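You operate a simulated robot arm through the tools that you are given. There is no shell and no other tool. Be economical: measure what you need, move in short steps, check, and stop when the job is done.

You run a simulated two-armed robot. Do the job below in one go: nothing can be reset, and whatever is moved stays where it is left.

## Task
Take the grey cloth from the teal table and lay it out flat on the beige table.

The check looks at the end state, three seconds after you hand in, the way a careful person would. Anything else that was tipped, shoved, dropped, spilled or broken makes it a failure. Flat cloth is picked up by pressing the open fingertips on it (5 to 10 N) and closing them slowly along it; thin cloth reads only 2 to 8 mm in the jaws.

## Robot
Two 7-joint arms with two-finger parallel grippers on one trunk, on a base that drives. Base frame: it is fixed to the floor where the robot stands at the start and does not move with it; the origin is under the middle of the robot, x ahead of it, y to its left, z up. Units: m, degrees, N and s.
The left shoulder is at the start at [0.07, 0.134, 0.876], the right one opposite. Places, roughly: beige table [0.6, 1.7, 0.8]. Payload 1.57 kg a hand.
The TCP of each hand is the grasp point between the finger pads, 0.03 m short of the fingertips. In the tool frame z runs along the fingers and y along their closing line. The gripper opens to 0.08 m. The fingers are 0.017 m wide and 0.012 m thick; the gripper's body (0.04 by 0.082 m) begins 0.08 m behind the TCP.
Orientation is told as [roll, pitch, yaw] about the base's x, y, z axes, in that order, counted from this pose: with the fingers straight down and closing along the base's y, the tool's x points along the base's -x, its y along +y and its z along -z.

## Interface
- The arms move only by the tool jog_arm. It takes "left_moves", "right_moves" or both (then of equal length, played together; a hand with none holds still); each is one flat list of numbers, 7 for each row, row after row: the turn, a rotation vector about the tool's x, y, z in degrees, then the shift along the tool's x, y, z in m, then the opening, from 0 (shut) to 1 (fully open). In form: [rx, ry, rz, dx, dy, dz, claw, rx, ry, rz, dx, dy, dz, claw, ...]. A call has 1 to 10 rows; each row is the pose to reach, as a shift and turn from the pose commanded when the call began, along the tool's axes at that moment. Rows are played at 5 a second. More than 0.05 m and 8.6 degrees between two rows, or a gripper value outside its range, and nothing of the call is played. A pose out of reach is approached as far as the arm can. The call stops where the force on the tool passes 40 N (or 10 N more than at its start, if that is more) or the arm is blocked; 0.2 s more then pass. Each finger travels about 0.153 m/s and halts on what it meets, pressing with about 34 N; the grip force reading is that of the motor and also rises with nothing between the fingers. The clock runs only during rows and for 0.2 s after the last one: add rows that repeat a pose to give the fingers time. The reply holds the time, the measured pose of the TCP, the force on the tool along the base axes, the opening and the grip force, in the units named above and with some noise, and new pictures: "pictures" is both (left out), scene, wrist or none (wrist: the cameras of the hands that moved).
- Cameras (640 x 400 px; columns grow to the right, rows downward): "scene" is now at [0.1397, 0.0013, 1.1295]; the picture's right is [0.04, -1.00, 0.00], its down [-0.41, -0.02, -0.91] and it looks along [0.91, 0.04, -0.41] (base axes); focal length 292 px, centre (320, 200). "left" rides on the left gripper at [0.072, 0.007, -0.122] in its tool frame; the picture's right is [-0.09, 1.00, 0.00], its down [-0.84, -0.08, -0.54] and it looks along [-0.54, -0.05, 0.84] (tool axes); focal length 238 px, centre (320, 200). "right" rides on the right gripper at [0.072, -0.007, -0.122] in its tool frame; the picture's right is [0.09, 1.00, 0.00], its down [-0.84, 0.08, -0.54] and it looks along [-0.54, 0.05, 0.84] (tool axes); focal length 238 px, centre (320, 200). There is no depth. A picture from a camera that has moved, and an enlarged one, comes with that camera's place and axes in the base frame and with its lens. The place of the scene camera against the robot may be out by one fixed shift of up to 0.012 m in any direction.
- slide_trunk(by): slides the trunk up (or, below 0, down) by that many m; the arms and the scene camera ride with it, the base frame stays. It gives what a move gives, with no picture.
- base_move(legs): drives the robot by 1 to 6 legs, each [ahead, left, turn to the left] in m, m and degrees, along the robot's own axes; the way and the turn of a leg run together, so that a leg with both is an arc; at most 1.5 m and 180 degrees a leg. The arms and the cameras ride along, it lands a little off, and it stops where it bumps. It gives what a move gives, and a new picture of the scene camera.
- pan_tilt(pan, tilt): turns the head with the scene camera to pan (to the left, within 86 degrees either way) and tilt (down, from -29 to 69), counted from straight ahead of the robot. It gives what a move gives, and a new picture of the scene camera.
- enlarge(camera, box): a new picture of the part [left, top, right, bottom] of that camera's present view, enlarged. The clock stands still meanwhile.
- close_job(): hands the job in; it is judged then, once.

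Go step by step. Nothing tells you exact positions but the pictures and the camera data: compare them with the known pose of the tool, close in by small moves and look again before you grip or let go. The budget is 120 turns and 260 pictures, counting those below and the enlarged ones. Unless the task says otherwise, let go and move clear before handing in, and close with one line.

The tools are called after ">>>" as name(argument=value, ...) on one line, values as JSON. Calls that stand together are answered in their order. jog_arm: Moves the arms, as the interface text tells. Its arguments: {"type":"object","properties":{"left_moves":{"type":"array","items":{"type":"number"}},"right_moves":{"type":"array","items":{"type":"number"}},"pictures":{"type":"string","enum":["both","scene","wrist","none"]}},"required":[]} The other tools are called the same way: slide_trunk (by) slides the trunk up or down; base_move (legs) drives the base; pan_tilt (pan, tilt) turns the head that bears the scene camera; enlarge (camera, box) takes an enlarged picture of a part of a camera's view; close_job () hands the job in.

At the start:

```text
time_s: 0.0
left_ee_pos: [0.5064, 0.1678, 0.9496]
left_tcp_rot: [0.0, 0.0, 0.0]
left_ft_force: [0.9, 0.0, 0.2]
left_opening: 0.08
left_finger_force: 0.0
right_ee_pos: [0.4579, -0.2077, 0.9626]
right_tcp_rot: [0.0, 0.0, 0.1]
right_ft_force: [0.1, -0.6, 0.4]
right_opening: 0.0799
right_finger_force: 0.0
trunk travel left (down, up): [-0.45, 0.49]
robot x, y, heading: [0.0026, 0.0004, -0.1]
head pan, tilt: [2.3, 24.4]
```

scene: 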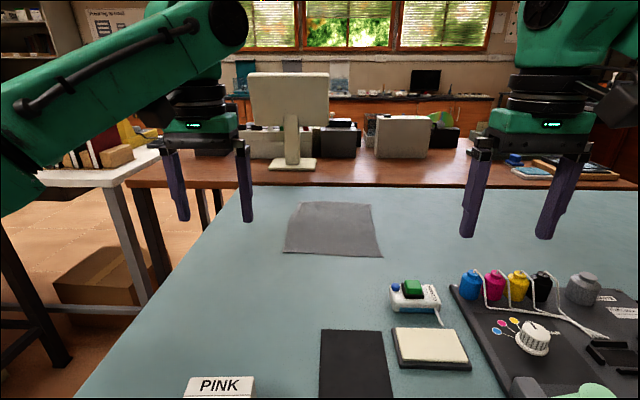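
right: 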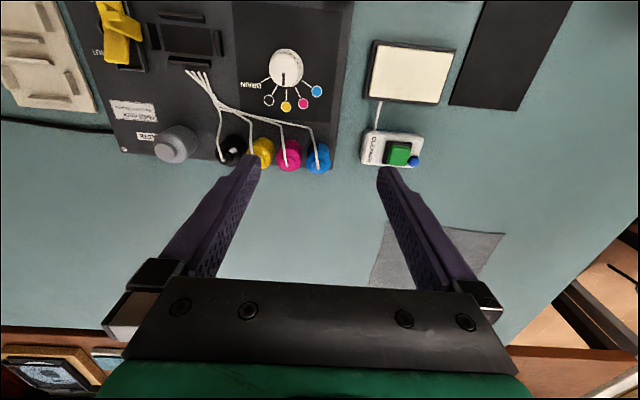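
left: 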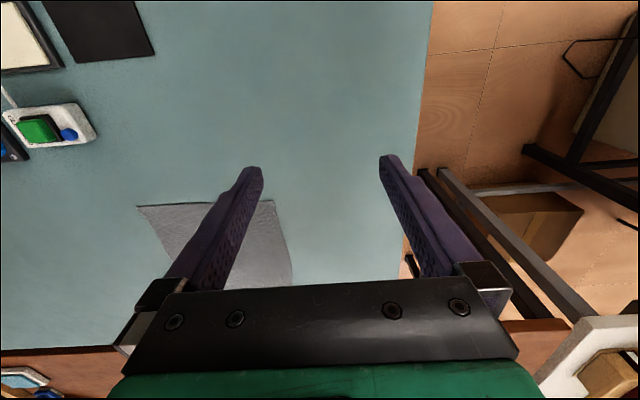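

I take the cloth to be about x 0.68–0.96, y −0.11–0.11 on the teal table, just past my reach from here. I'll look around for free floor and the beige table.

>>> pan_tilt(pan=0, tilt=65)

>>> pan_tilt(pan=45, tilt=30)

>>> pan_tilt(pan=85, tilt=30)

```text
time_s: 1.1
left_ee_pos: [0.5072, 0.1673, 0.9497]
left_tcp_rot: [0.0, 0.0, 0.0]
left_ft_force: [0.4, 0.7, -0.6]
left_opening: 0.08
left_finger_force: 0.0
right_ee_pos: [0.4565, -0.2074, 0.9616]
right_tcp_rot: [0.0, -0.1, 0.0]
right_ft_force: [-0.7, -0.1, -0.1]
right_opening: 0.0798
right_finger_force: 0.1
trunk travel left (down, up): [-0.45, 0.49]
robot x, y, heading: [0.0059, -0.0031, 0.1]
head pan, tilt: [0.0, 65.0]
camera scene: at [0.1083, -0.0024, 1.073], right [0.0, -1.0, 0.0], down [-0.91, 0.0, -0.42], along [0.42, 0.0, -0.91], focal length 292 px, centre (320, 200)
```

scene: 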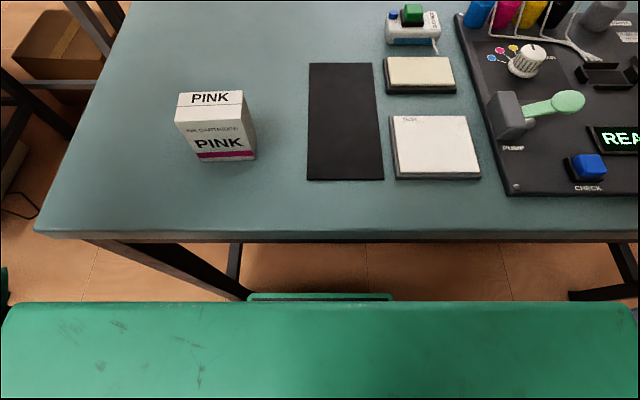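

```text
time_s: 2.2
left_ee_pos: [0.5065, 0.1673, 0.9505]
left_tcp_rot: [0.0, 0.0, 0.1]
left_ft_force: [-0.1, 0.1, -0.3]
left_opening: 0.0799
left_finger_force: 0.0
right_ee_pos: [0.4566, -0.208, 0.963]
right_tcp_rot: [0.0, 0.0, -0.1]
right_ft_force: [0.2, 0.3, 0.5]
right_opening: 0.0803
right_finger_force: 0.0
trunk travel left (down, up): [-0.45, 0.49]
robot x, y, heading: [-0.0001, 0.0009, 0.1]
head pan, tilt: [45.0, 30.0]
camera scene: at [0.1115, 0.0615, 1.1205], right [0.71, -0.71, 0.0], down [-0.35, -0.35, -0.87], along [0.61, 0.61, -0.5], focal length 292 px, centre (320, 200)
```

scene: 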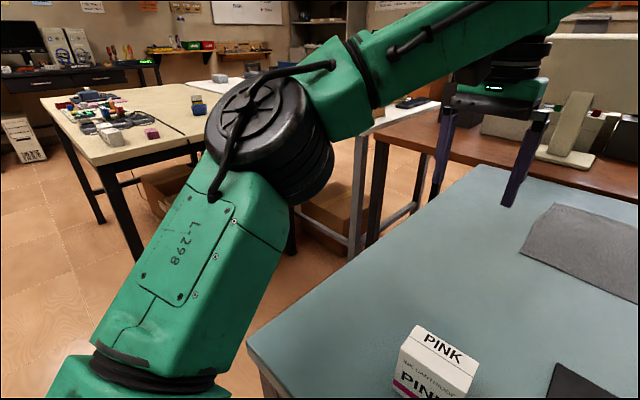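

```text
time_s: 3.3
left_ee_pos: [0.5057, 0.1676, 0.9498]
left_tcp_rot: [0.0, 0.0, 0.0]
left_ft_force: [0.1, -0.4, 0.7]
left_opening: 0.0799
left_finger_force: 0.1
right_ee_pos: [0.4571, -0.2077, 0.9619]
right_tcp_rot: [0.0, 0.0, 0.1]
right_ft_force: [-0.5, 0.0, -0.1]
right_opening: 0.0798
right_finger_force: 0.0
trunk travel left (down, up): [-0.45, 0.49]
robot x, y, heading: [0.0013, -0.0002, 0.0]
head pan, tilt: [85.0, 30.0]
camera scene: at [0.0555, 0.0877, 1.1206], right [1.0, -0.09, 0.0], down [-0.04, -0.5, -0.87], along [0.08, 0.86, -0.5], focal length 292 px, centre (320, 200)
```

scene: 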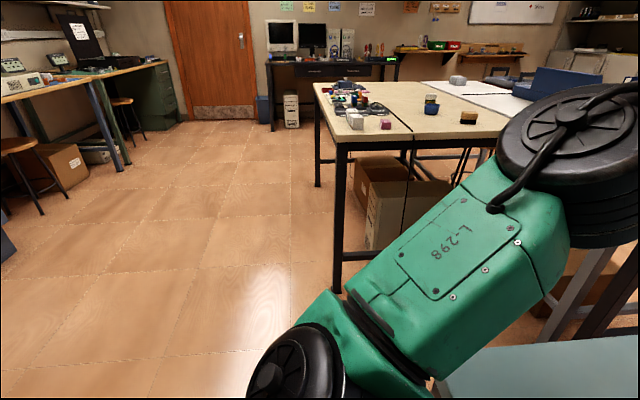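

The cloth is best reached from the teal table's left side, in the aisle before the beige table (edge near y≈1.05). I raise the trunk for clearance, go left, turn right to face −y, then slide along the aisle.

>>> slide_trunk(by=0.12)

>>> base_move(legs=[[-0.15, 0, 0], [0, 0.66, 0], [0, 0, -90]])

>>> pan_tilt(pan=60, tilt=40)

```text
time_s: 4.8
left_ee_pos: [0.5063, 0.1665, 1.0703]
left_tcp_rot: [0.0, 0.0, 0.0]
left_ft_force: [0.5, -0.3, 0.4]
left_opening: 0.08
left_finger_force: 0.1
right_ee_pos: [0.4567, -0.2098, 1.0824]
right_tcp_rot: [0.1, -0.1, 0.0]
right_ft_force: [-0.1, -0.3, 1.2]
right_opening: 0.0801
right_finger_force: 0.1
trunk travel left (down, up): [-0.57, 0.37]
robot x, y, heading: [-0.0028, 0.0008, 0.2]
head pan, tilt: [85.0, 30.0]
```

```text
time_s: 13.2
left_ee_pos: [0.0147, 0.1575, 1.0702]
left_tcp_rot: [0.0, 0.1, -89.9]
left_ft_force: [0.4, -0.4, -0.3]
left_opening: 0.08
left_finger_force: 0.0
right_ee_pos: [-0.3615, 0.2054, 1.0838]
right_tcp_rot: [0.0, 0.0, -89.9]
right_ft_force: [-0.6, 1.0, -0.1]
right_opening: 0.08
right_finger_force: 0.0
trunk travel left (down, up): [-0.57, 0.37]
robot x, y, heading: [-0.1517, 0.6648, -90.0]
head pan, tilt: [85.0, 30.0]
camera scene: at [-0.0665, 0.6021, 1.2406], right [-0.09, -1.0, 0.0], down [-0.5, 0.04, -0.87], along [0.86, -0.07, -0.5], focal length 292 px, centre (320, 200)
```

scene: 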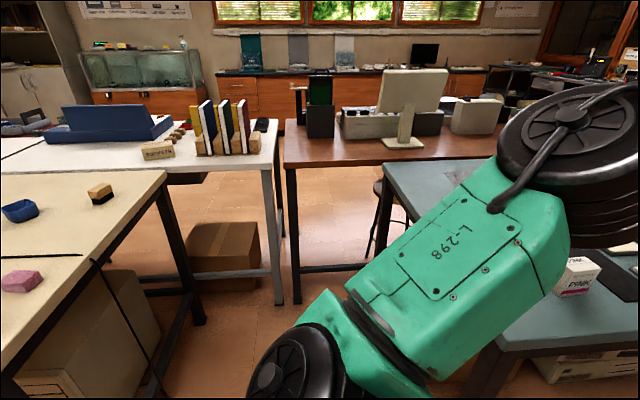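

```text
time_s: 14.1
left_ee_pos: [0.0143, 0.1572, 1.0707]
left_tcp_rot: [0.0, 0.0, -89.9]
left_ft_force: [0.2, -0.2, 0.9]
left_opening: 0.0799
left_finger_force: 0.0
right_ee_pos: [-0.362, 0.2041, 1.0816]
right_tcp_rot: [0.0, 0.1, -89.8]
right_ft_force: [0.8, -0.1, 0.0]
right_opening: 0.0802
right_finger_force: 0.1
trunk travel left (down, up): [-0.57, 0.37]
robot x, y, heading: [-0.157, 0.6619, -90.0]
head pan, tilt: [60.0, 40.0]
camera scene: at [-0.0829, 0.5675, 1.2253], right [-0.5, -0.87, 0.0], down [-0.56, 0.32, -0.77], along [0.66, -0.38, -0.64], focal length 292 px, centre (320, 200)
```

scene: 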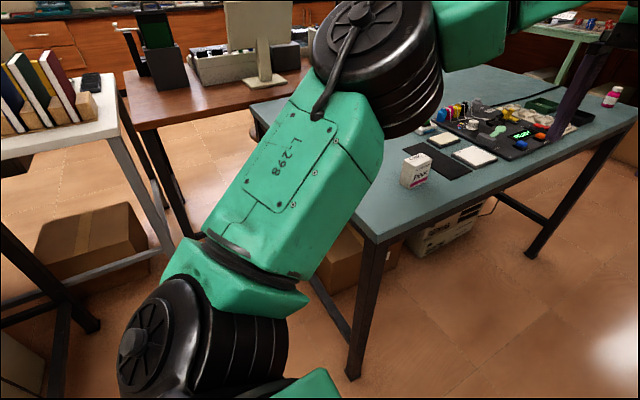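

The aisle runs from y≈0.32 to 1.1 and is clear up to x≈1.06. I slide left along it to x≈0.70 and come slightly closer to the teal table, then look at the cloth.

>>> base_move(legs=[[0, 0.86, 0], [0.06, 0, 0]])

>>> pan_tilt(pan=10, tilt=50)

```text
time_s: 19.1
left_ee_pos: [0.8529, 0.0991, 1.0703]
left_tcp_rot: [0.1, 0.1, -89.9]
left_ft_force: [-0.1, -0.5, -0.5]
left_opening: 0.0799
left_finger_force: 0.0
right_ee_pos: [0.4771, 0.1472, 1.0828]
right_tcp_rot: [0.0, -0.1, -89.9]
right_ft_force: [0.4, -0.6, -0.4]
right_opening: 0.0802
right_finger_force: 0.1
trunk travel left (down, up): [-0.57, 0.37]
robot x, y, heading: [0.6828, 0.6032, -90.1]
head pan, tilt: [60.0, 40.0]
camera scene: at [0.7555, 0.5101, 1.2254], right [-0.5, -0.87, 0.0], down [-0.56, 0.32, -0.77], along [0.66, -0.38, -0.64], focal length 292 px, centre (320, 200)
```

scene: 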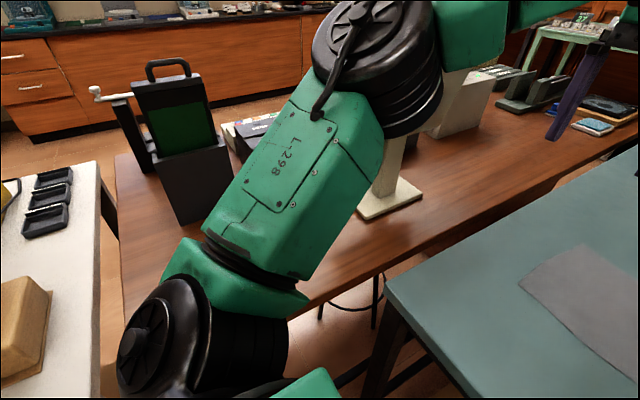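

```text
time_s: 20.3
left_ee_pos: [0.8521, 0.0972, 1.0701]
left_tcp_rot: [0.0, 0.0, -90.0]
left_ft_force: [0.1, -0.9, -0.6]
left_opening: 0.0798
left_finger_force: 0.1
right_ee_pos: [0.4783, 0.1462, 1.0828]
right_tcp_rot: [0.0, 0.0, -89.9]
right_ft_force: [-0.4, -0.6, 0.2]
right_opening: 0.08
right_finger_force: 0.0
trunk travel left (down, up): [-0.57, 0.37]
robot x, y, heading: [0.6803, 0.6053, -89.9]
head pan, tilt: [10.0, 50.0]
camera scene: at [0.6953, 0.4754, 1.211], right [-0.98, -0.18, 0.0], down [-0.14, 0.75, -0.64], along [0.11, -0.63, -0.77], focal length 292 px, centre (320, 200)
```

scene: 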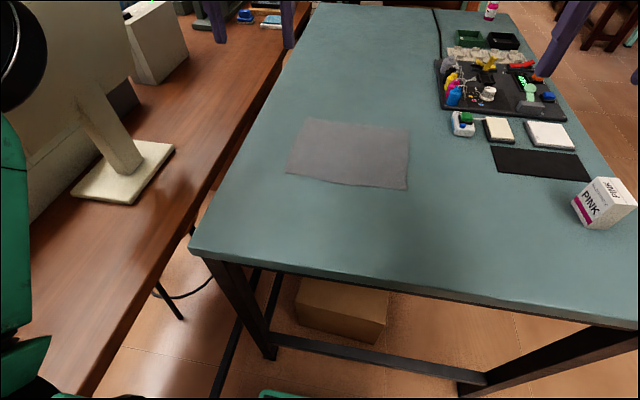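

From two views the teal top comes out nearer z≈0.79, with the cloth at about x 0.59–0.835, y −0.12–0.08. I move the hands above its near corners and check with the wrist cameras.

>>> jog_arm(left_moves=[0, 0, 0, -0.01, -0.01, 0.03, 1, 0, 0, 0, -0.02, -0.02, 0.06, 1, 0, 0, 0, -0.03, -0.03, 0.09, 1, 0, 0, 0, -0.03, -0.03, 0.12, 1], right_moves=[0, 0, 0, -0.02, 0.035, 0.03, 1, 0, 0, 0, -0.04, 0.07, 0.06, 1, 0, 0, 0, -0.06, 0.1, 0.09, 1, 0, 0, 0, -0.08, 0.13, 0.132, 1])

```text
refused: row 1 steps farther than a row can; nothing moved
```

The cloth still sits at about x 0.59–0.835; the step was slightly too long, so I repeat it in finer rows.

>>> jog_arm(left_moves=[0, 0, 0, -0.01, -0.01, 0.02, 1, 0, 0, 0, -0.02, -0.02, 0.04, 1, 0, 0, 0, -0.03, -0.03, 0.06, 1, 0, 0, 0, -0.03, -0.03, 0.09, 1, 0, 0, 0, -0.03, -0.03, 0.12, 1], right_moves=[0, 0, 0, -0.016, 0.026, 0.026, 1, 0, 0, 0, -0.032, 0.052, 0.052, 1, 0, 0, 0, -0.048, 0.078, 0.078, 1, 0, 0, 0, -0.064, 0.104, 0.105, 1, 0, 0, 0, -0.08, 0.13, 0.132, 1])

```text
time_s: 21.5
left_ee_pos: [0.8247, 0.0672, 0.9496]
left_tcp_rot: [0.0, 0.0, -89.8]
left_ft_force: [-0.2, 0.0, -1.1]
left_opening: 0.08
left_finger_force: 0.2
right_ee_pos: [0.6099, 0.0663, 0.9499]
right_tcp_rot: [0.0, 0.1, -89.9]
right_ft_force: [0.5, 0.3, -0.4]
right_opening: 0.08
right_finger_force: 0.0
trunk travel left (down, up): [-0.57, 0.37]
robot x, y, heading: [0.683, 0.6044, -89.6]
head pan, tilt: [10.0, 50.0]
camera scene: at [0.6965, 0.4741, 1.2109], right [-0.98, -0.18, 0.0], down [-0.14, 0.76, -0.64], along [0.11, -0.63, -0.77], focal length 292 px, centre (320, 200)
camera right: at [0.6028, 0.1374, 1.072], right [1.0, 0.09, 0.0], down [0.08, -0.84, 0.54], along [0.05, -0.54, -0.84], focal length 238 px, centre (320, 200)
camera left: at [0.8311, 0.1382, 1.0691], right [1.0, -0.09, 0.0], down [-0.07, -0.84, 0.54], along [-0.05, -0.54, -0.84], focal length 238 px, centre (320, 200)
```

scene: 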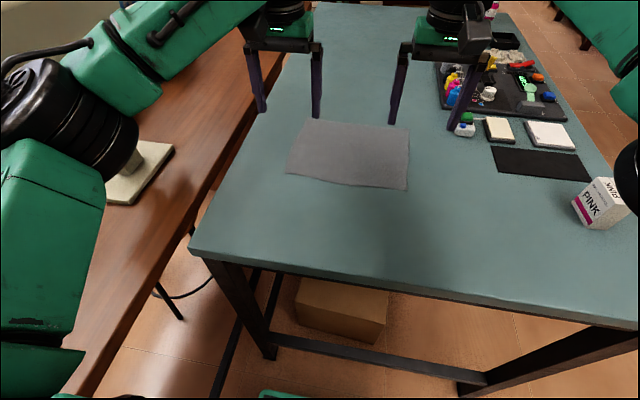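
right: 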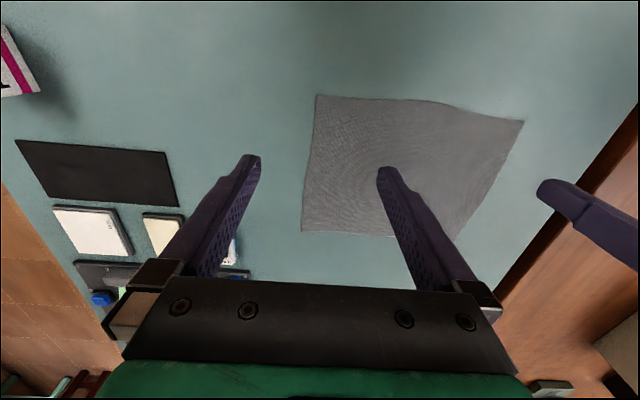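
left: 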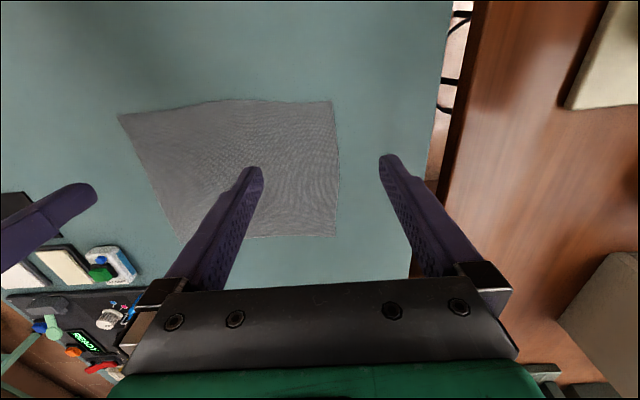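

Wrist triangulation gives a table top at z≈0.798 and a cloth at x 0.60–0.838, y −0.10–0.09. I bring the narrowed fingers to just above its near edge, inside both corners.

>>> jog_arm(left_moves=[0, 0, 0, 0.004, -0.008, 0.03, 0.6, 0, 0, 0, 0.008, -0.018, 0.06, 0.4, 0, 0, 0, 0.009, -0.025, 0.09, 0.4, 0, 0, 0, 0.009, -0.025, 0.108, 0.4, 0, 0, 0, 0.009, -0.025, 0.108, 0.4], right_moves=[0, 0, 0, 0.004, 0.01, 0.03, 0.6, 0, 0, 0, 0.008, 0.02, 0.06, 0.4, 0, 0, 0, 0.01, 0.028, 0.09, 0.4, 0, 0, 0, 0.01, 0.028, 0.108, 0.4, 0, 0, 0, 0.01, 0.028, 0.108, 0.4])

```text
time_s: 22.7
left_ee_pos: [0.7973, 0.0772, 0.8424]
left_tcp_rot: [0.0, 0.0, -89.9]
left_ft_force: [-0.2, -0.3, 0.5]
left_opening: 0.0316
left_finger_force: 0.1
right_ee_pos: [0.6351, 0.0765, 0.8435]
right_tcp_rot: [0.0, 0.1, -89.8]
right_ft_force: [-0.6, 0.2, -0.3]
right_opening: 0.032
right_finger_force: 0.1
trunk travel left (down, up): [-0.57, 0.37]
robot x, y, heading: [0.6852, 0.6059, -89.9]
head pan, tilt: [10.0, 50.0]
camera scene: at [0.6952, 0.476, 1.2111], right [-0.98, -0.18, 0.0], down [-0.13, 0.75, -0.64], along [0.11, -0.63, -0.77], focal length 292 px, centre (320, 200)
camera right: at [0.6281, 0.1494, 0.9644], right [1.0, 0.09, 0.0], down [0.08, -0.84, 0.54], along [0.05, -0.54, -0.84], focal length 238 px, centre (320, 200)
camera left: at [0.8034, 0.1492, 0.964], right [1.0, -0.09, 0.0], down [-0.08, -0.84, 0.54], along [-0.05, -0.54, -0.84], focal length 238 px, centre (320, 200)
```

scene: 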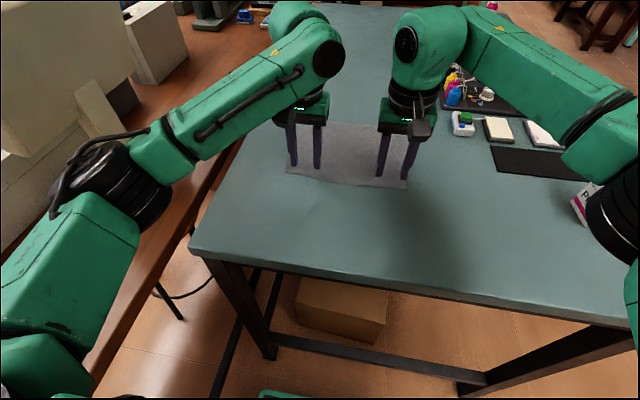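
right: 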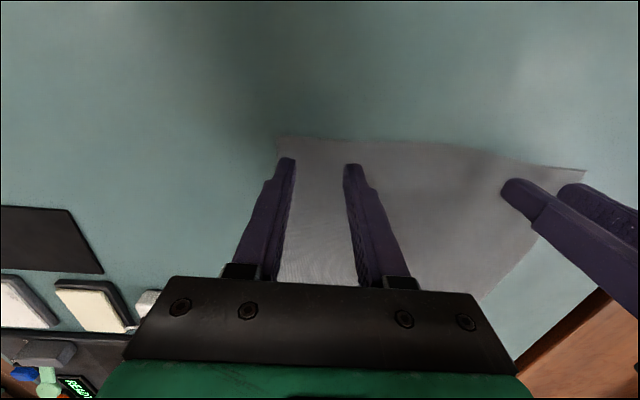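
left: 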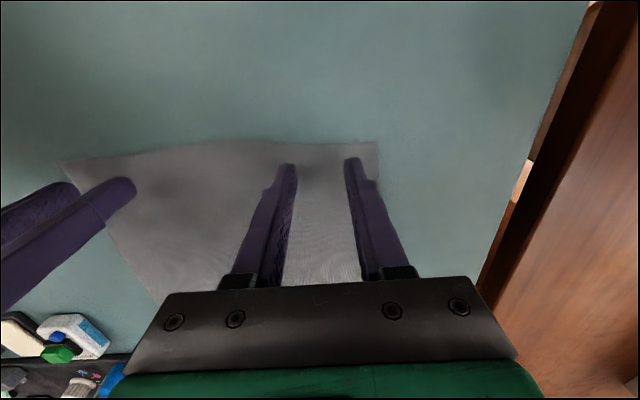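

The fingers sit about 1.5 cm above the cloth, just inside its edge. I lower slowly until I feel contact.

>>> jog_arm(left_moves=[0, 0, 0, 0, 0, 0.006, 0.4, 0, 0, 0, 0, 0, 0.012, 0.4, 0, 0, 0, 0, 0, 0.015, 0.4, 0, 0, 0, 0, 0, 0.015, 0.4], right_moves=[0, 0, 0, 0, 0, 0.006, 0.4, 0, 0, 0, 0, 0, 0.012, 0.4, 0, 0, 0, 0, 0, 0.016, 0.4, 0, 0, 0, 0, 0, 0.016, 0.4], pictures="none")

```text
time_s: 23.7
left_ee_pos: [0.7973, 0.079, 0.8323]
left_tcp_rot: [-0.1, -0.3, -89.9]
left_ft_force: [-0.5, -3.3, 14.8]
left_opening: 0.032
left_finger_force: 0.0
right_ee_pos: [0.6348, 0.0791, 0.831]
right_tcp_rot: [0.2, -0.4, -90.0]
right_ft_force: [0.5, -5.7, 24.3]
right_opening: 0.032
right_finger_force: 0.1
trunk travel left (down, up): [-0.57, 0.37]
robot x, y, heading: [0.6873, 0.6056, -89.9]
head pan, tilt: [10.0, 50.0]
```

Contact came at z≈0.832, a bit too hard. I ease off to about 7–8 N and then close slowly.

>>> jog_arm(left_moves=[0, 0, 0, 0, 0, -0.0025, 0.4, 0, 0, 0, 0, 0, -0.0025, 0.4], right_moves=[0, 0, 0, 0, 0, -0.005, 0.4, 0, 0, 0, 0, 0, -0.005, 0.4], pictures="none")

```text
time_s: 24.3
left_ee_pos: [0.7973, 0.0798, 0.8308]
left_tcp_rot: [0.1, -0.2, -90.0]
left_ft_force: [-0.2, 1.2, 16.5]
left_opening: 0.0323
left_finger_force: 0.1
right_ee_pos: [0.6348, 0.0782, 0.8317]
right_tcp_rot: [0.0, -0.1, -89.8]
right_ft_force: [1.2, -0.7, 0.8]
right_opening: 0.0319
right_finger_force: 0.1
trunk travel left (down, up): [-0.57, 0.37]
robot x, y, heading: [0.6853, 0.6034, -90.1]
head pan, tilt: [10.0, 50.0]
```

Left presses about 16 N and right about 1 N; I trim both toward 7 N.

>>> jog_arm(left_moves=[0, 0, 0, 0, 0, -0.001, 0.4, 0, 0, 0, 0, 0, -0.002, 0.4, 0, 0, 0, 0, 0, -0.002, 0.4], right_moves=[0, 0, 0, 0, 0, 0.001, 0.4, 0, 0, 0, 0, 0, 0.0015, 0.4, 0, 0, 0, 0, 0, 0.0015, 0.4], pictures="none")

```text
time_s: 25.1
left_ee_pos: [0.7965, 0.0791, 0.8319]
left_tcp_rot: [0.0, 0.0, -89.8]
left_ft_force: [1.0, 0.0, -0.4]
left_opening: 0.0318
left_finger_force: 0.0
right_ee_pos: [0.6346, 0.078, 0.8313]
right_tcp_rot: [0.1, -0.1, -89.9]
right_ft_force: [-0.9, 1.7, 8.1]
right_opening: 0.0318
right_finger_force: 0.0
trunk travel left (down, up): [-0.57, 0.37]
robot x, y, heading: [0.6834, 0.6033, -90.1]
head pan, tilt: [10.0, 50.0]
```

Right is at 8 N; left needs about 1 mm more. I add that and close both slowly.

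>>> jog_arm(left_moves=[0, 0, 0, 0, 0, 0.001, 0.4, 0, 0, 0, 0, 0, 0.001, 0.34, 0, 0, 0, 0, 0, 0.001, 0.28, 0, 0, 0, 0, 0, 0.001, 0.22, 0, 0, 0, 0, 0, 0.001, 0.16, 0, 0, 0, 0, 0, 0.001, 0.1, 0, 0, 0, 0, 0, 0.001, 0.05, 0, 0, 0, 0, 0, 0.001, 0, 0, 0, 0, 0, 0, 0.001, 0], right_moves=[0, 0, 0, 0, 0, 0, 0.4, 0, 0, 0, 0, 0, 0, 0.34, 0, 0, 0, 0, 0, 0, 0.28, 0, 0, 0, 0, 0, 0, 0.22, 0, 0, 0, 0, 0, 0, 0.16, 0, 0, 0, 0, 0, 0, 0.1, 0, 0, 0, 0, 0, 0, 0.05, 0, 0, 0, 0, 0, 0, 0, 0, 0, 0, 0, 0, 0, 0])

```text
time_s: 27.1
left_ee_pos: [0.7964, 0.0785, 0.8311]
left_tcp_rot: [0.0, -0.1, -89.8]
left_ft_force: [-0.1, 0.3, 3.2]
left_opening: 0.0
left_finger_force: 21.6
right_ee_pos: [0.6348, 0.0788, 0.8314]
right_tcp_rot: [0.0, -0.1, -89.9]
right_ft_force: [-1.4, -0.5, 9.2]
right_opening: 0.0063
right_finger_force: 26.6
trunk travel left (down, up): [-0.57, 0.37]
robot x, y, heading: [0.6848, 0.6041, -90.0]
head pan, tilt: [10.0, 50.0]
camera scene: at [0.695, 0.4778, 1.2113], right [-0.98, -0.18, 0.0], down [-0.13, 0.75, -0.64], along [0.11, -0.63, -0.76], focal length 292 px, centre (320, 200)
camera right: at [0.6274, 0.1501, 0.9517], right [1.0, 0.09, 0.0], down [0.08, -0.84, 0.54], along [0.05, -0.54, -0.84], focal length 238 px, centre (320, 200)
camera left: at [0.8034, 0.1505, 0.952], right [1.0, -0.09, 0.0], down [-0.08, -0.84, 0.54], along [-0.05, -0.54, -0.84], focal length 238 px, centre (320, 200)
```

scene: 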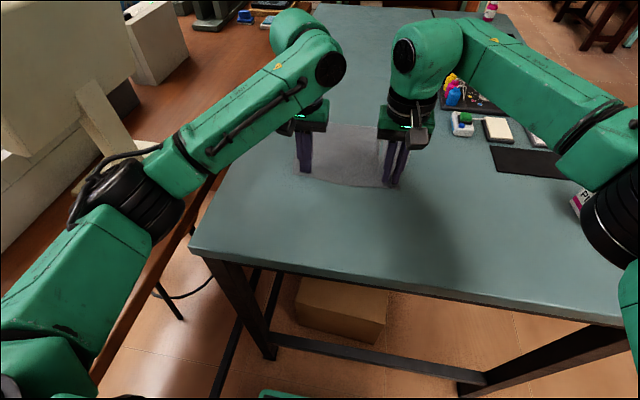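
right: 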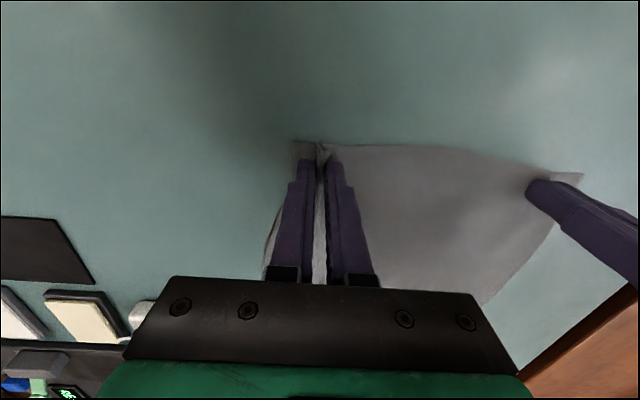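
left: 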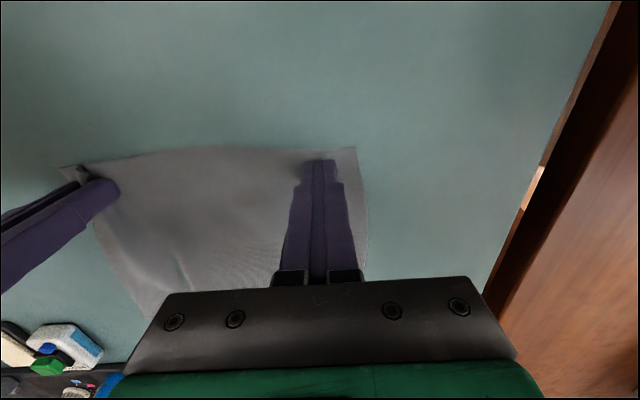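

The right hand holds a fold (6.3 mm), but the left slipped. I lift the left slightly, reopen it and press a bit harder.

>>> jog_arm(left_moves=[0, 0, 0, 0, 0, -0.01, 0, 0, 0, 0, 0, 0.003, -0.012, 0.4, 0, 0, 0, 0, 0.003, -0.012, 0.4, 0, 0, 0, 0, 0.003, -0.004, 0.4, 0, 0, 0, 0, 0.003, 0.001, 0.4, 0, 0, 0, 0, 0.003, 0.001, 0.4], pictures="none")

```text
time_s: 28.5
left_ee_pos: [0.801, 0.0766, 0.8301]
left_tcp_rot: [-0.1, -0.3, -89.9]
left_ft_force: [-0.2, -0.2, 10.1]
left_opening: 0.032
left_finger_force: 0.1
right_ee_pos: [0.6355, 0.0794, 0.8307]
right_tcp_rot: [0.0, -0.2, -89.9]
right_ft_force: [-0.1, -0.7, 8.1]
right_opening: 0.0062
right_finger_force: 26.2
trunk travel left (down, up): [-0.57, 0.37]
robot x, y, heading: [0.6821, 0.6037, -89.9]
head pan, tilt: [10.0, 50.0]
```

The left now presses at about 10 N, so I close it slowly.

>>> jog_arm(left_moves=[0, 0, 0, 0, 0, 0, 0.36, 0, 0, 0, 0, 0, 0, 0.31, 0, 0, 0, 0, 0, 0, 0.26, 0, 0, 0, 0, 0, 0, 0.21, 0, 0, 0, 0, 0, 0, 0.16, 0, 0, 0, 0, 0, 0, 0.11, 0, 0, 0, 0, 0, 0, 0.06, 0, 0, 0, 0, 0, 0, 0, 0, 0, 0, 0, 0, 0, 0], pictures="wrist")

```text
time_s: 30.5
left_ee_pos: [0.7985, 0.0778, 0.8305]
left_tcp_rot: [0.0, -0.2, -89.9]
left_ft_force: [-4.6, -0.5, 21.1]
left_opening: 0.002
left_finger_force: 23.7
right_ee_pos: [0.634, 0.0796, 0.8315]
right_tcp_rot: [0.1, -0.2, -90.0]
right_ft_force: [3.3, 0.2, 0.0]
right_opening: 0.0067
right_finger_force: 26.4
trunk travel left (down, up): [-0.57, 0.37]
robot x, y, heading: [0.6871, 0.6066, -89.8]
head pan, tilt: [10.0, 50.0]
camera left: at [0.8055, 0.1504, 0.9518], right [1.0, -0.09, 0.0], down [-0.08, -0.83, 0.55], along [-0.05, -0.54, -0.84], focal length 238 px, centre (320, 200)
```

left: 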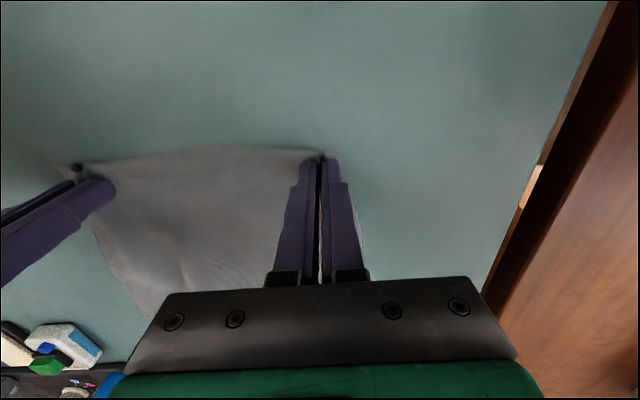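

Both hands hold cloth now (left 2 mm, right 6.7 mm), slightly taut between them. I lift a little and look.

>>> jog_arm(left_moves=[0, 0, 0, 0, -0.003, -0.01, 0, 0, 0, 0, 0, -0.005, -0.03, 0, 0, 0, 0, 0, -0.005, -0.06, 0, 0, 0, 0, 0, -0.005, -0.06, 0], right_moves=[0, 0, 0, 0, 0.002, -0.01, 0, 0, 0, 0, 0, 0.004, -0.03, 0, 0, 0, 0, 0, 0.004, -0.06, 0, 0, 0, 0, 0, 0.004, -0.06, 0])

```text
time_s: 31.5
left_ee_pos: [0.7964, 0.0777, 0.8895]
left_tcp_rot: [0.0, 0.0, -89.8]
left_ft_force: [0.3, -0.3, -0.4]
left_opening: 0.0018
left_finger_force: 23.1
right_ee_pos: [0.6387, 0.0753, 0.8914]
right_tcp_rot: [0.0, 0.0, -89.9]
right_ft_force: [0.0, 0.2, 0.2]
right_opening: 0.0062
right_finger_force: 26.9
trunk travel left (down, up): [-0.57, 0.37]
robot x, y, heading: [0.6821, 0.6041, -89.6]
head pan, tilt: [10.0, 50.0]
camera scene: at [0.6951, 0.4751, 1.2109], right [-0.98, -0.18, 0.0], down [-0.13, 0.75, -0.64], along [0.11, -0.63, -0.77], focal length 292 px, centre (320, 200)
camera right: at [0.6316, 0.1461, 1.0109], right [1.0, 0.09, 0.0], down [0.08, -0.84, 0.54], along [0.05, -0.54, -0.84], focal length 238 px, centre (320, 200)
camera left: at [0.8024, 0.1486, 1.0106], right [1.0, -0.09, 0.0], down [-0.07, -0.84, 0.54], along [-0.05, -0.54, -0.84], focal length 238 px, centre (320, 200)
```

scene: 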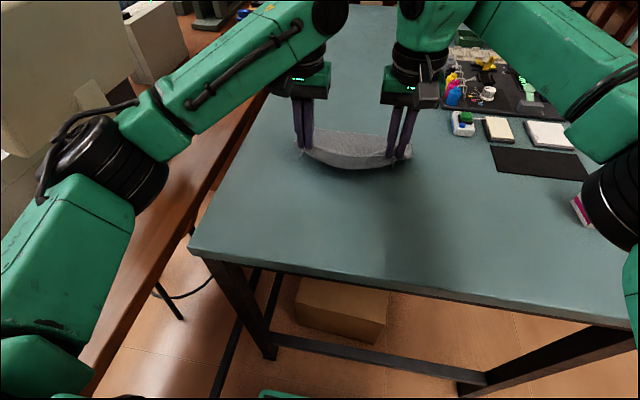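
right: 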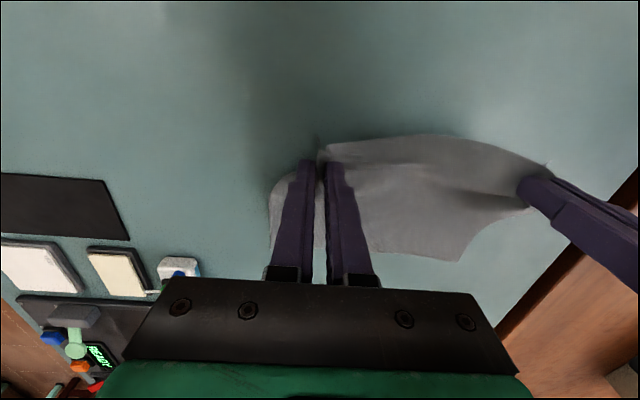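
left: 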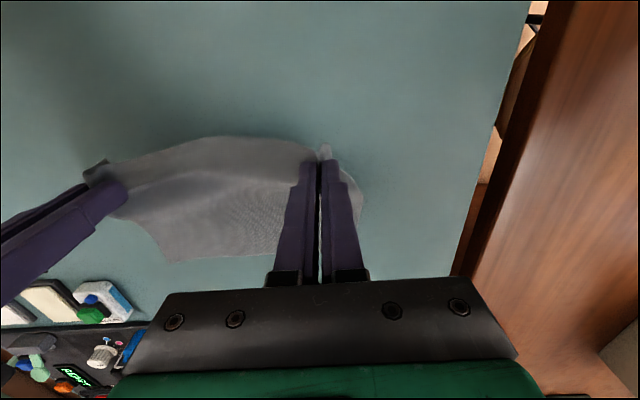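

Both corners are lifted and the cloth hangs from its near edge. I raise the trunk to clear everything and back out of the aisle to turn in the open.

>>> slide_trunk(by=0.28)

>>> base_move(legs=[[-0.06, 0, 0], [0, -0.84, 0], [0, 0, -90]])

>>> pan_tilt(pan=0, tilt=45)

```text
time_s: 34.4
left_ee_pos: [0.7955, 0.0771, 1.1696]
left_tcp_rot: [0.1, 0.0, -89.9]
left_ft_force: [0.5, 0.1, -0.6]
left_opening: 0.0018
left_finger_force: 23.8
right_ee_pos: [0.6387, 0.0743, 1.1704]
right_tcp_rot: [0.1, -0.1, -89.9]
right_ft_force: [0.3, 0.0, -0.4]
right_opening: 0.0062
right_finger_force: 25.9
trunk travel left (down, up): [-0.85, 0.09]
robot x, y, heading: [0.6843, 0.6032, -90.1]
head pan, tilt: [10.0, 50.0]
```

```text
time_s: 43.3
left_ee_pos: [-0.6947, 0.5511, 1.1705]
left_tcp_rot: [0.0, 0.0, -179.8]
left_ft_force: [0.5, 0.4, -0.2]
left_opening: 0.0016
left_finger_force: 22.9
right_ee_pos: [-0.6959, 0.7083, 1.1697]
right_tcp_rot: [-0.1, 0.0, -179.8]
right_ft_force: [0.3, 0.1, -0.2]
right_opening: 0.0018
right_finger_force: 23.8
trunk travel left (down, up): [-0.85, 0.09]
robot x, y, heading: [-0.1669, 0.6611, -179.9]
head pan, tilt: [10.0, 50.0]
camera scene: at [-0.2963, 0.6474, 1.491], right [-0.18, 0.98, 0.0], down [0.75, 0.14, -0.64], along [-0.63, -0.11, -0.77], focal length 292 px, centre (320, 200)
```

scene: 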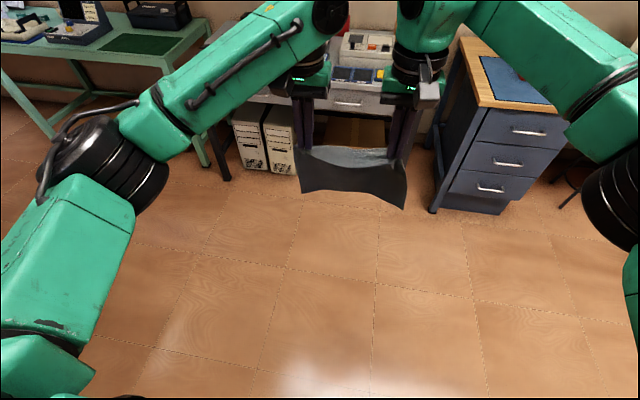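

```text
time_s: 44.0
left_ee_pos: [-0.6957, 0.5524, 1.1706]
left_tcp_rot: [0.0, 0.0, -179.8]
left_ft_force: [0.1, -0.9, -0.3]
left_opening: 0.0017
left_finger_force: 23.6
right_ee_pos: [-0.6966, 0.7082, 1.1704]
right_tcp_rot: [0.0, 0.0, -179.8]
right_ft_force: [-0.2, 0.1, -0.4]
right_opening: 0.0019
right_finger_force: 23.5
trunk travel left (down, up): [-0.85, 0.09]
robot x, y, heading: [-0.1648, 0.6634, -179.7]
head pan, tilt: [0.0, 45.0]
camera scene: at [-0.3018, 0.6612, 1.4979], right [0.0, 1.0, 0.0], down [0.71, 0.0, -0.71], along [-0.71, 0.0, -0.71], focal length 292 px, centre (320, 200)
```

scene: 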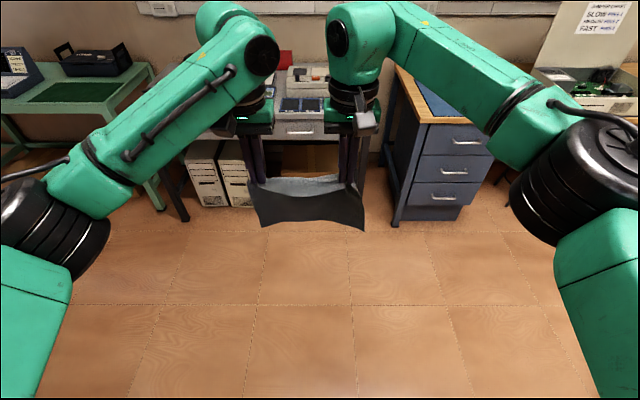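

The cloth is held well. I turn the rest of the way to face the beige table and look for free space on it.

>>> base_move(legs=[[0, 0, -90]])

>>> pan_tilt(pan=-45, tilt=35)

```text
time_s: 48.2
left_ee_pos: [-0.2691, 1.1924, 1.1699]
left_tcp_rot: [0.0, 0.0, 89.0]
left_ft_force: [0.2, 0.5, -0.2]
left_opening: 0.0016
left_finger_force: 24.0
right_ee_pos: [-0.1116, 1.1933, 1.1699]
right_tcp_rot: [-0.1, 0.0, 89.0]
right_ft_force: [0.1, 0.2, 0.1]
right_opening: 0.0019
right_finger_force: 24.0
trunk travel left (down, up): [-0.85, 0.09]
robot x, y, heading: [-0.1694, 0.6655, 89.1]
head pan, tilt: [0.0, 45.0]
camera scene: at [-0.1682, 0.7932, 1.4979], right [1.0, -0.02, 0.0], down [-0.01, -0.71, -0.71], along [0.01, 0.71, -0.71], focal length 292 px, centre (320, 200)
```

scene: 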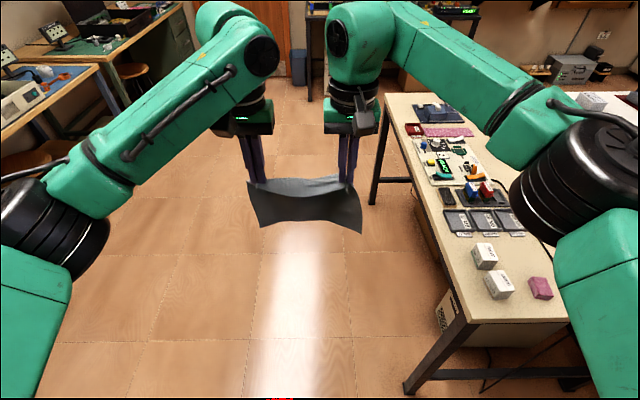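

```text
time_s: 49.4
left_ee_pos: [-0.2692, 1.1928, 1.1701]
left_tcp_rot: [0.1, -0.1, 89.0]
left_ft_force: [-0.4, 0.3, -0.3]
left_opening: 0.0018
left_finger_force: 22.9
right_ee_pos: [-0.1125, 1.1924, 1.1709]
right_tcp_rot: [0.0, -0.1, 89.0]
right_ft_force: [-0.3, 0.2, -0.6]
right_opening: 0.0019
right_finger_force: 23.4
trunk travel left (down, up): [-0.85, 0.09]
robot x, y, heading: [-0.1666, 0.6658, 89.0]
head pan, tilt: [-45.0, 35.0]
camera scene: at [-0.1061, 0.7731, 1.5128], right [0.7, -0.72, 0.0], down [-0.41, -0.4, -0.82], along [0.59, 0.57, -0.57], focal length 292 px, centre (320, 200)
```

scene: 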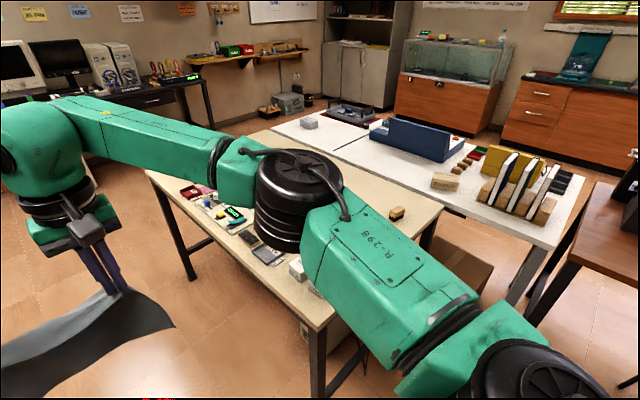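

The hanging cloth clears the low items on the beige table, which sit mostly at its left end. I slide right along the aisle and view the middle of the tabletop.

>>> base_move(legs=[[0, -0.72, 0]])

>>> pan_tilt(pan=0, tilt=45)

>>> enlarge(camera="right", box=[0, 0, 640, 400])

>>> enlarge(camera="left", box=[0, 0, 640, 400])

```text
time_s: 53.3
left_ee_pos: [0.4607, 1.1785, 1.1707]
left_tcp_rot: [-0.1, 0.0, 88.4]
left_ft_force: [0.2, 0.2, -0.2]
left_opening: 0.0019
left_finger_force: 23.6
right_ee_pos: [0.6171, 1.1749, 1.1697]
right_tcp_rot: [-0.1, 0.0, 88.4]
right_ft_force: [1.2, 0.6, 0.0]
right_opening: 0.0018
right_finger_force: 23.5
trunk travel left (down, up): [-0.85, 0.09]
robot x, y, heading: [0.5579, 0.6476, 88.1]
head pan, tilt: [-45.0, 35.0]
camera scene: at [0.6186, 0.7557, 1.5128], right [0.69, -0.73, 0.0], down [-0.42, -0.39, -0.82], along [0.6, 0.56, -0.57], focal length 292 px, centre (320, 200)
```

scene: 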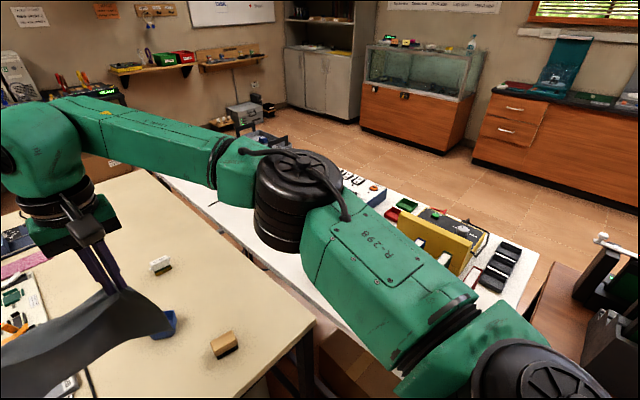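

```text
time_s: 54.4
left_ee_pos: [0.4626, 1.1775, 1.1694]
left_tcp_rot: [0.0, -0.1, 88.4]
left_ft_force: [0.0, 0.3, -0.5]
left_opening: 0.0018
left_finger_force: 23.6
right_ee_pos: [0.6179, 1.1741, 1.17]
right_tcp_rot: [0.1, 0.0, 88.3]
right_ft_force: [0.5, 0.0, 0.0]
right_opening: 0.0022
right_finger_force: 23.3
trunk travel left (down, up): [-0.85, 0.09]
robot x, y, heading: [0.5595, 0.6497, 88.4]
head pan, tilt: [0.0, 45.0]
camera scene: at [0.558, 0.7764, 1.498], right [1.0, -0.03, 0.0], down [-0.02, -0.71, -0.71], along [0.02, 0.71, -0.71], focal length 292 px, centre (320, 200)
```

scene: 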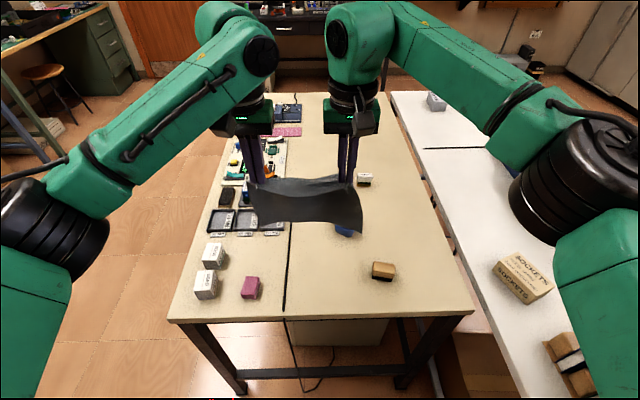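

```text
1.00 times, centred on (320, 200) of right
camera zoom: at [0.6222, 1.1024, 1.2909], right [-1.0, -0.06, 0.0], down [-0.05, 0.84, 0.54], along [-0.03, 0.54, -0.84], focal length 238 px, centre (320, 200)
```

zoom: 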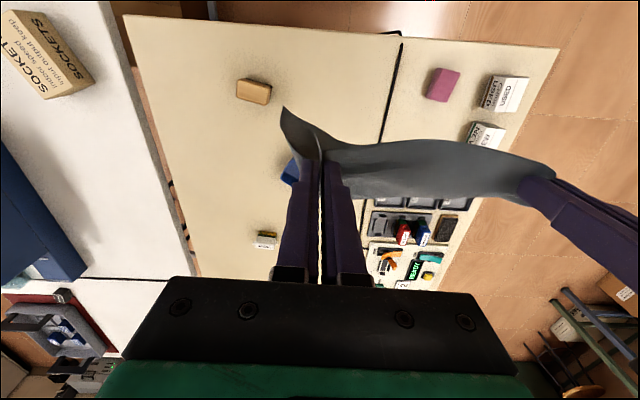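

```text
1.00 times, centred on (320, 200) of left
camera zoom: at [0.4521, 1.1058, 1.2908], right [-0.99, 0.12, 0.0], down [0.1, 0.83, 0.54], along [0.07, 0.54, -0.84], focal length 238 px, centre (320, 200)
```

zoom: 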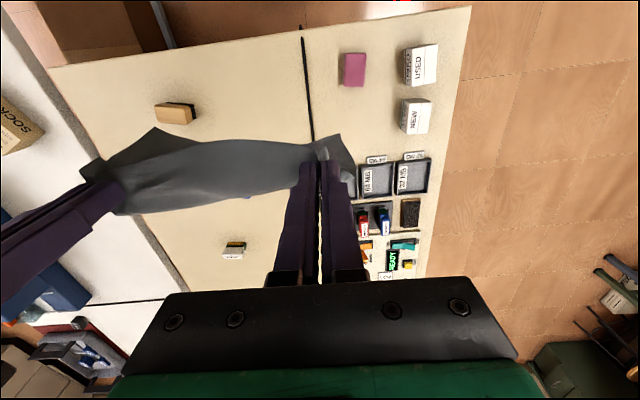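

The near part of the beige table is cramped: a cable at x≈0.48, a block at (0.74, 1.20), a bowl at (0.65, 1.35) and an eraser at (0.74, 1.57). Its far half, right of the cable, is empty, so I drive around to that end.

>>> base_move(legs=[[0, 0.88, 0], [1.1, 0, 0], [1.15, 0, 0]])

>>> pan_tilt(pan=-80, tilt=35)

```text
time_s: 69.8
left_ee_pos: [-0.3603, 3.4408, 1.1701]
left_tcp_rot: [0.0, 0.0, 87.8]
left_ft_force: [-1.2, 0.6, -0.4]
left_opening: 0.0016
left_finger_force: 23.6
right_ee_pos: [-0.2031, 3.4369, 1.1712]
right_tcp_rot: [-0.1, 0.0, 87.8]
right_ft_force: [0.9, -0.1, -0.1]
right_opening: 0.0019
right_finger_force: 23.4
trunk travel left (down, up): [-0.85, 0.09]
robot x, y, heading: [-0.2702, 2.9133, 87.8]
head pan, tilt: [0.0, 45.0]
camera scene: at [-0.2664, 3.0398, 1.498], right [1.0, -0.04, 0.0], down [-0.03, -0.71, -0.71], along [0.03, 0.71, -0.71], focal length 292 px, centre (320, 200)
```

scene: 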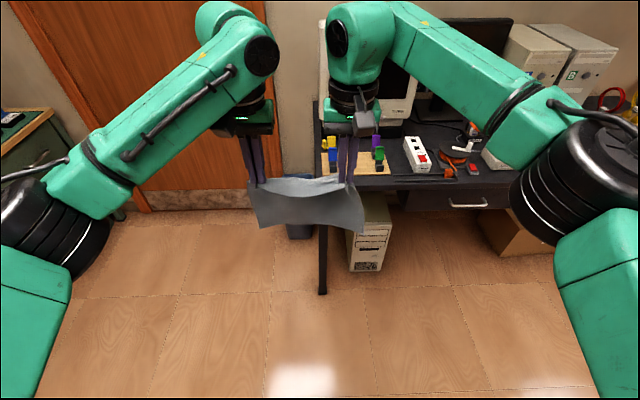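

```text
time_s: 71.3
left_ee_pos: [-0.3596, 3.4425, 1.1706]
left_tcp_rot: [0.0, 0.0, 87.9]
left_ft_force: [-0.2, 0.9, -0.4]
left_opening: 0.0017
left_finger_force: 24.1
right_ee_pos: [-0.2037, 3.4393, 1.1701]
right_tcp_rot: [0.0, 0.0, 87.9]
right_ft_force: [-0.4, 0.0, -0.2]
right_opening: 0.0015
right_finger_force: 23.4
trunk travel left (down, up): [-0.85, 0.09]
robot x, y, heading: [-0.2679, 2.9119, 87.8]
head pan, tilt: [-80.0, 35.0]
camera scene: at [-0.1821, 2.9717, 1.5128], right [0.14, -0.99, 0.0], down [-0.57, -0.08, -0.82], along [0.81, 0.11, -0.57], focal length 292 px, centre (320, 200)
```

scene: 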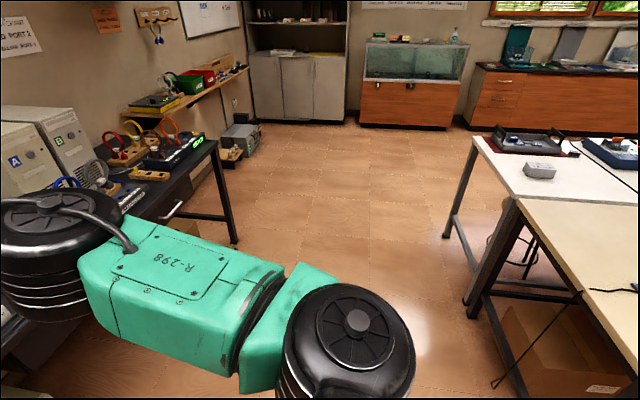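

There is plenty of floor beyond the beige table's far end (y≈2.27). I back off a bit, turn right to face −y, and slide along to x≈0.65.

>>> base_move(legs=[[-0.1, 0, 0], [0, 0, -90], [0, 0, -87.8], [0, 0.94, 0]])

>>> pan_tilt(pan=0, tilt=45)

```text
time_s: 84.5
left_ee_pos: [0.7519, 2.2593, 1.1703]
left_tcp_rot: [0.0, 0.0, -91.5]
left_ft_force: [-0.3, 0.1, 0.4]
left_opening: 0.0016
left_finger_force: 23.6
right_ee_pos: [0.5954, 2.2628, 1.1699]
right_tcp_rot: [0.0, 0.0, -91.5]
right_ft_force: [-0.4, -0.2, -0.3]
right_opening: 0.0018
right_finger_force: 23.3
trunk travel left (down, up): [-0.85, 0.09]
robot x, y, heading: [0.6575, 2.7878, -91.6]
head pan, tilt: [-80.0, 35.0]
camera scene: at [0.5642, 2.7251, 1.5127], right [-0.15, 0.99, 0.0], down [0.57, 0.08, -0.82], along [-0.81, -0.12, -0.57], focal length 292 px, centre (320, 200)
```

scene: 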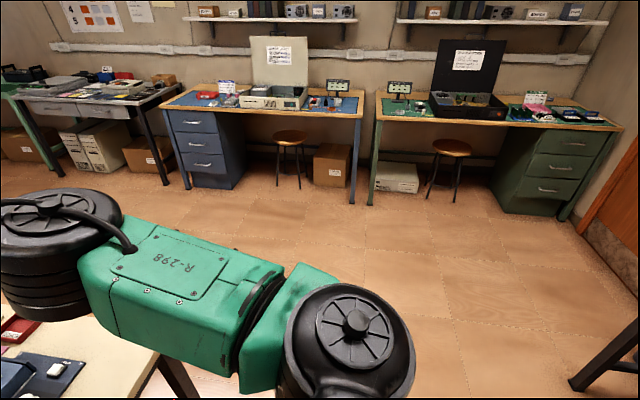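

```text
time_s: 86.1
left_ee_pos: [0.7536, 2.2625, 1.1698]
left_tcp_rot: [0.0, -0.1, -91.5]
left_ft_force: [0.9, 0.1, 1.4]
left_opening: 0.0017
left_finger_force: 23.0
right_ee_pos: [0.5963, 2.2619, 1.1693]
right_tcp_rot: [-0.1, 0.0, -91.5]
right_ft_force: [-0.3, -0.3, -1.0]
right_opening: 0.002
right_finger_force: 23.6
trunk travel left (down, up): [-0.85, 0.09]
robot x, y, heading: [0.6551, 2.7892, -91.8]
head pan, tilt: [0.0, 45.0]
camera scene: at [0.6501, 2.6567, 1.4979], right [-1.0, 0.03, 0.0], down [0.02, 0.71, -0.71], along [-0.02, -0.71, -0.71], focal length 292 px, centre (320, 200)
```

scene: 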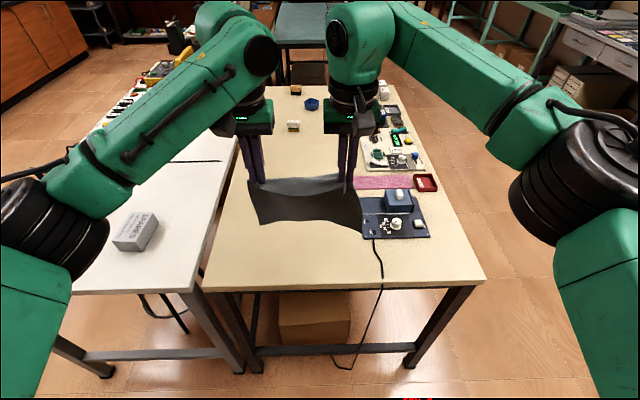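

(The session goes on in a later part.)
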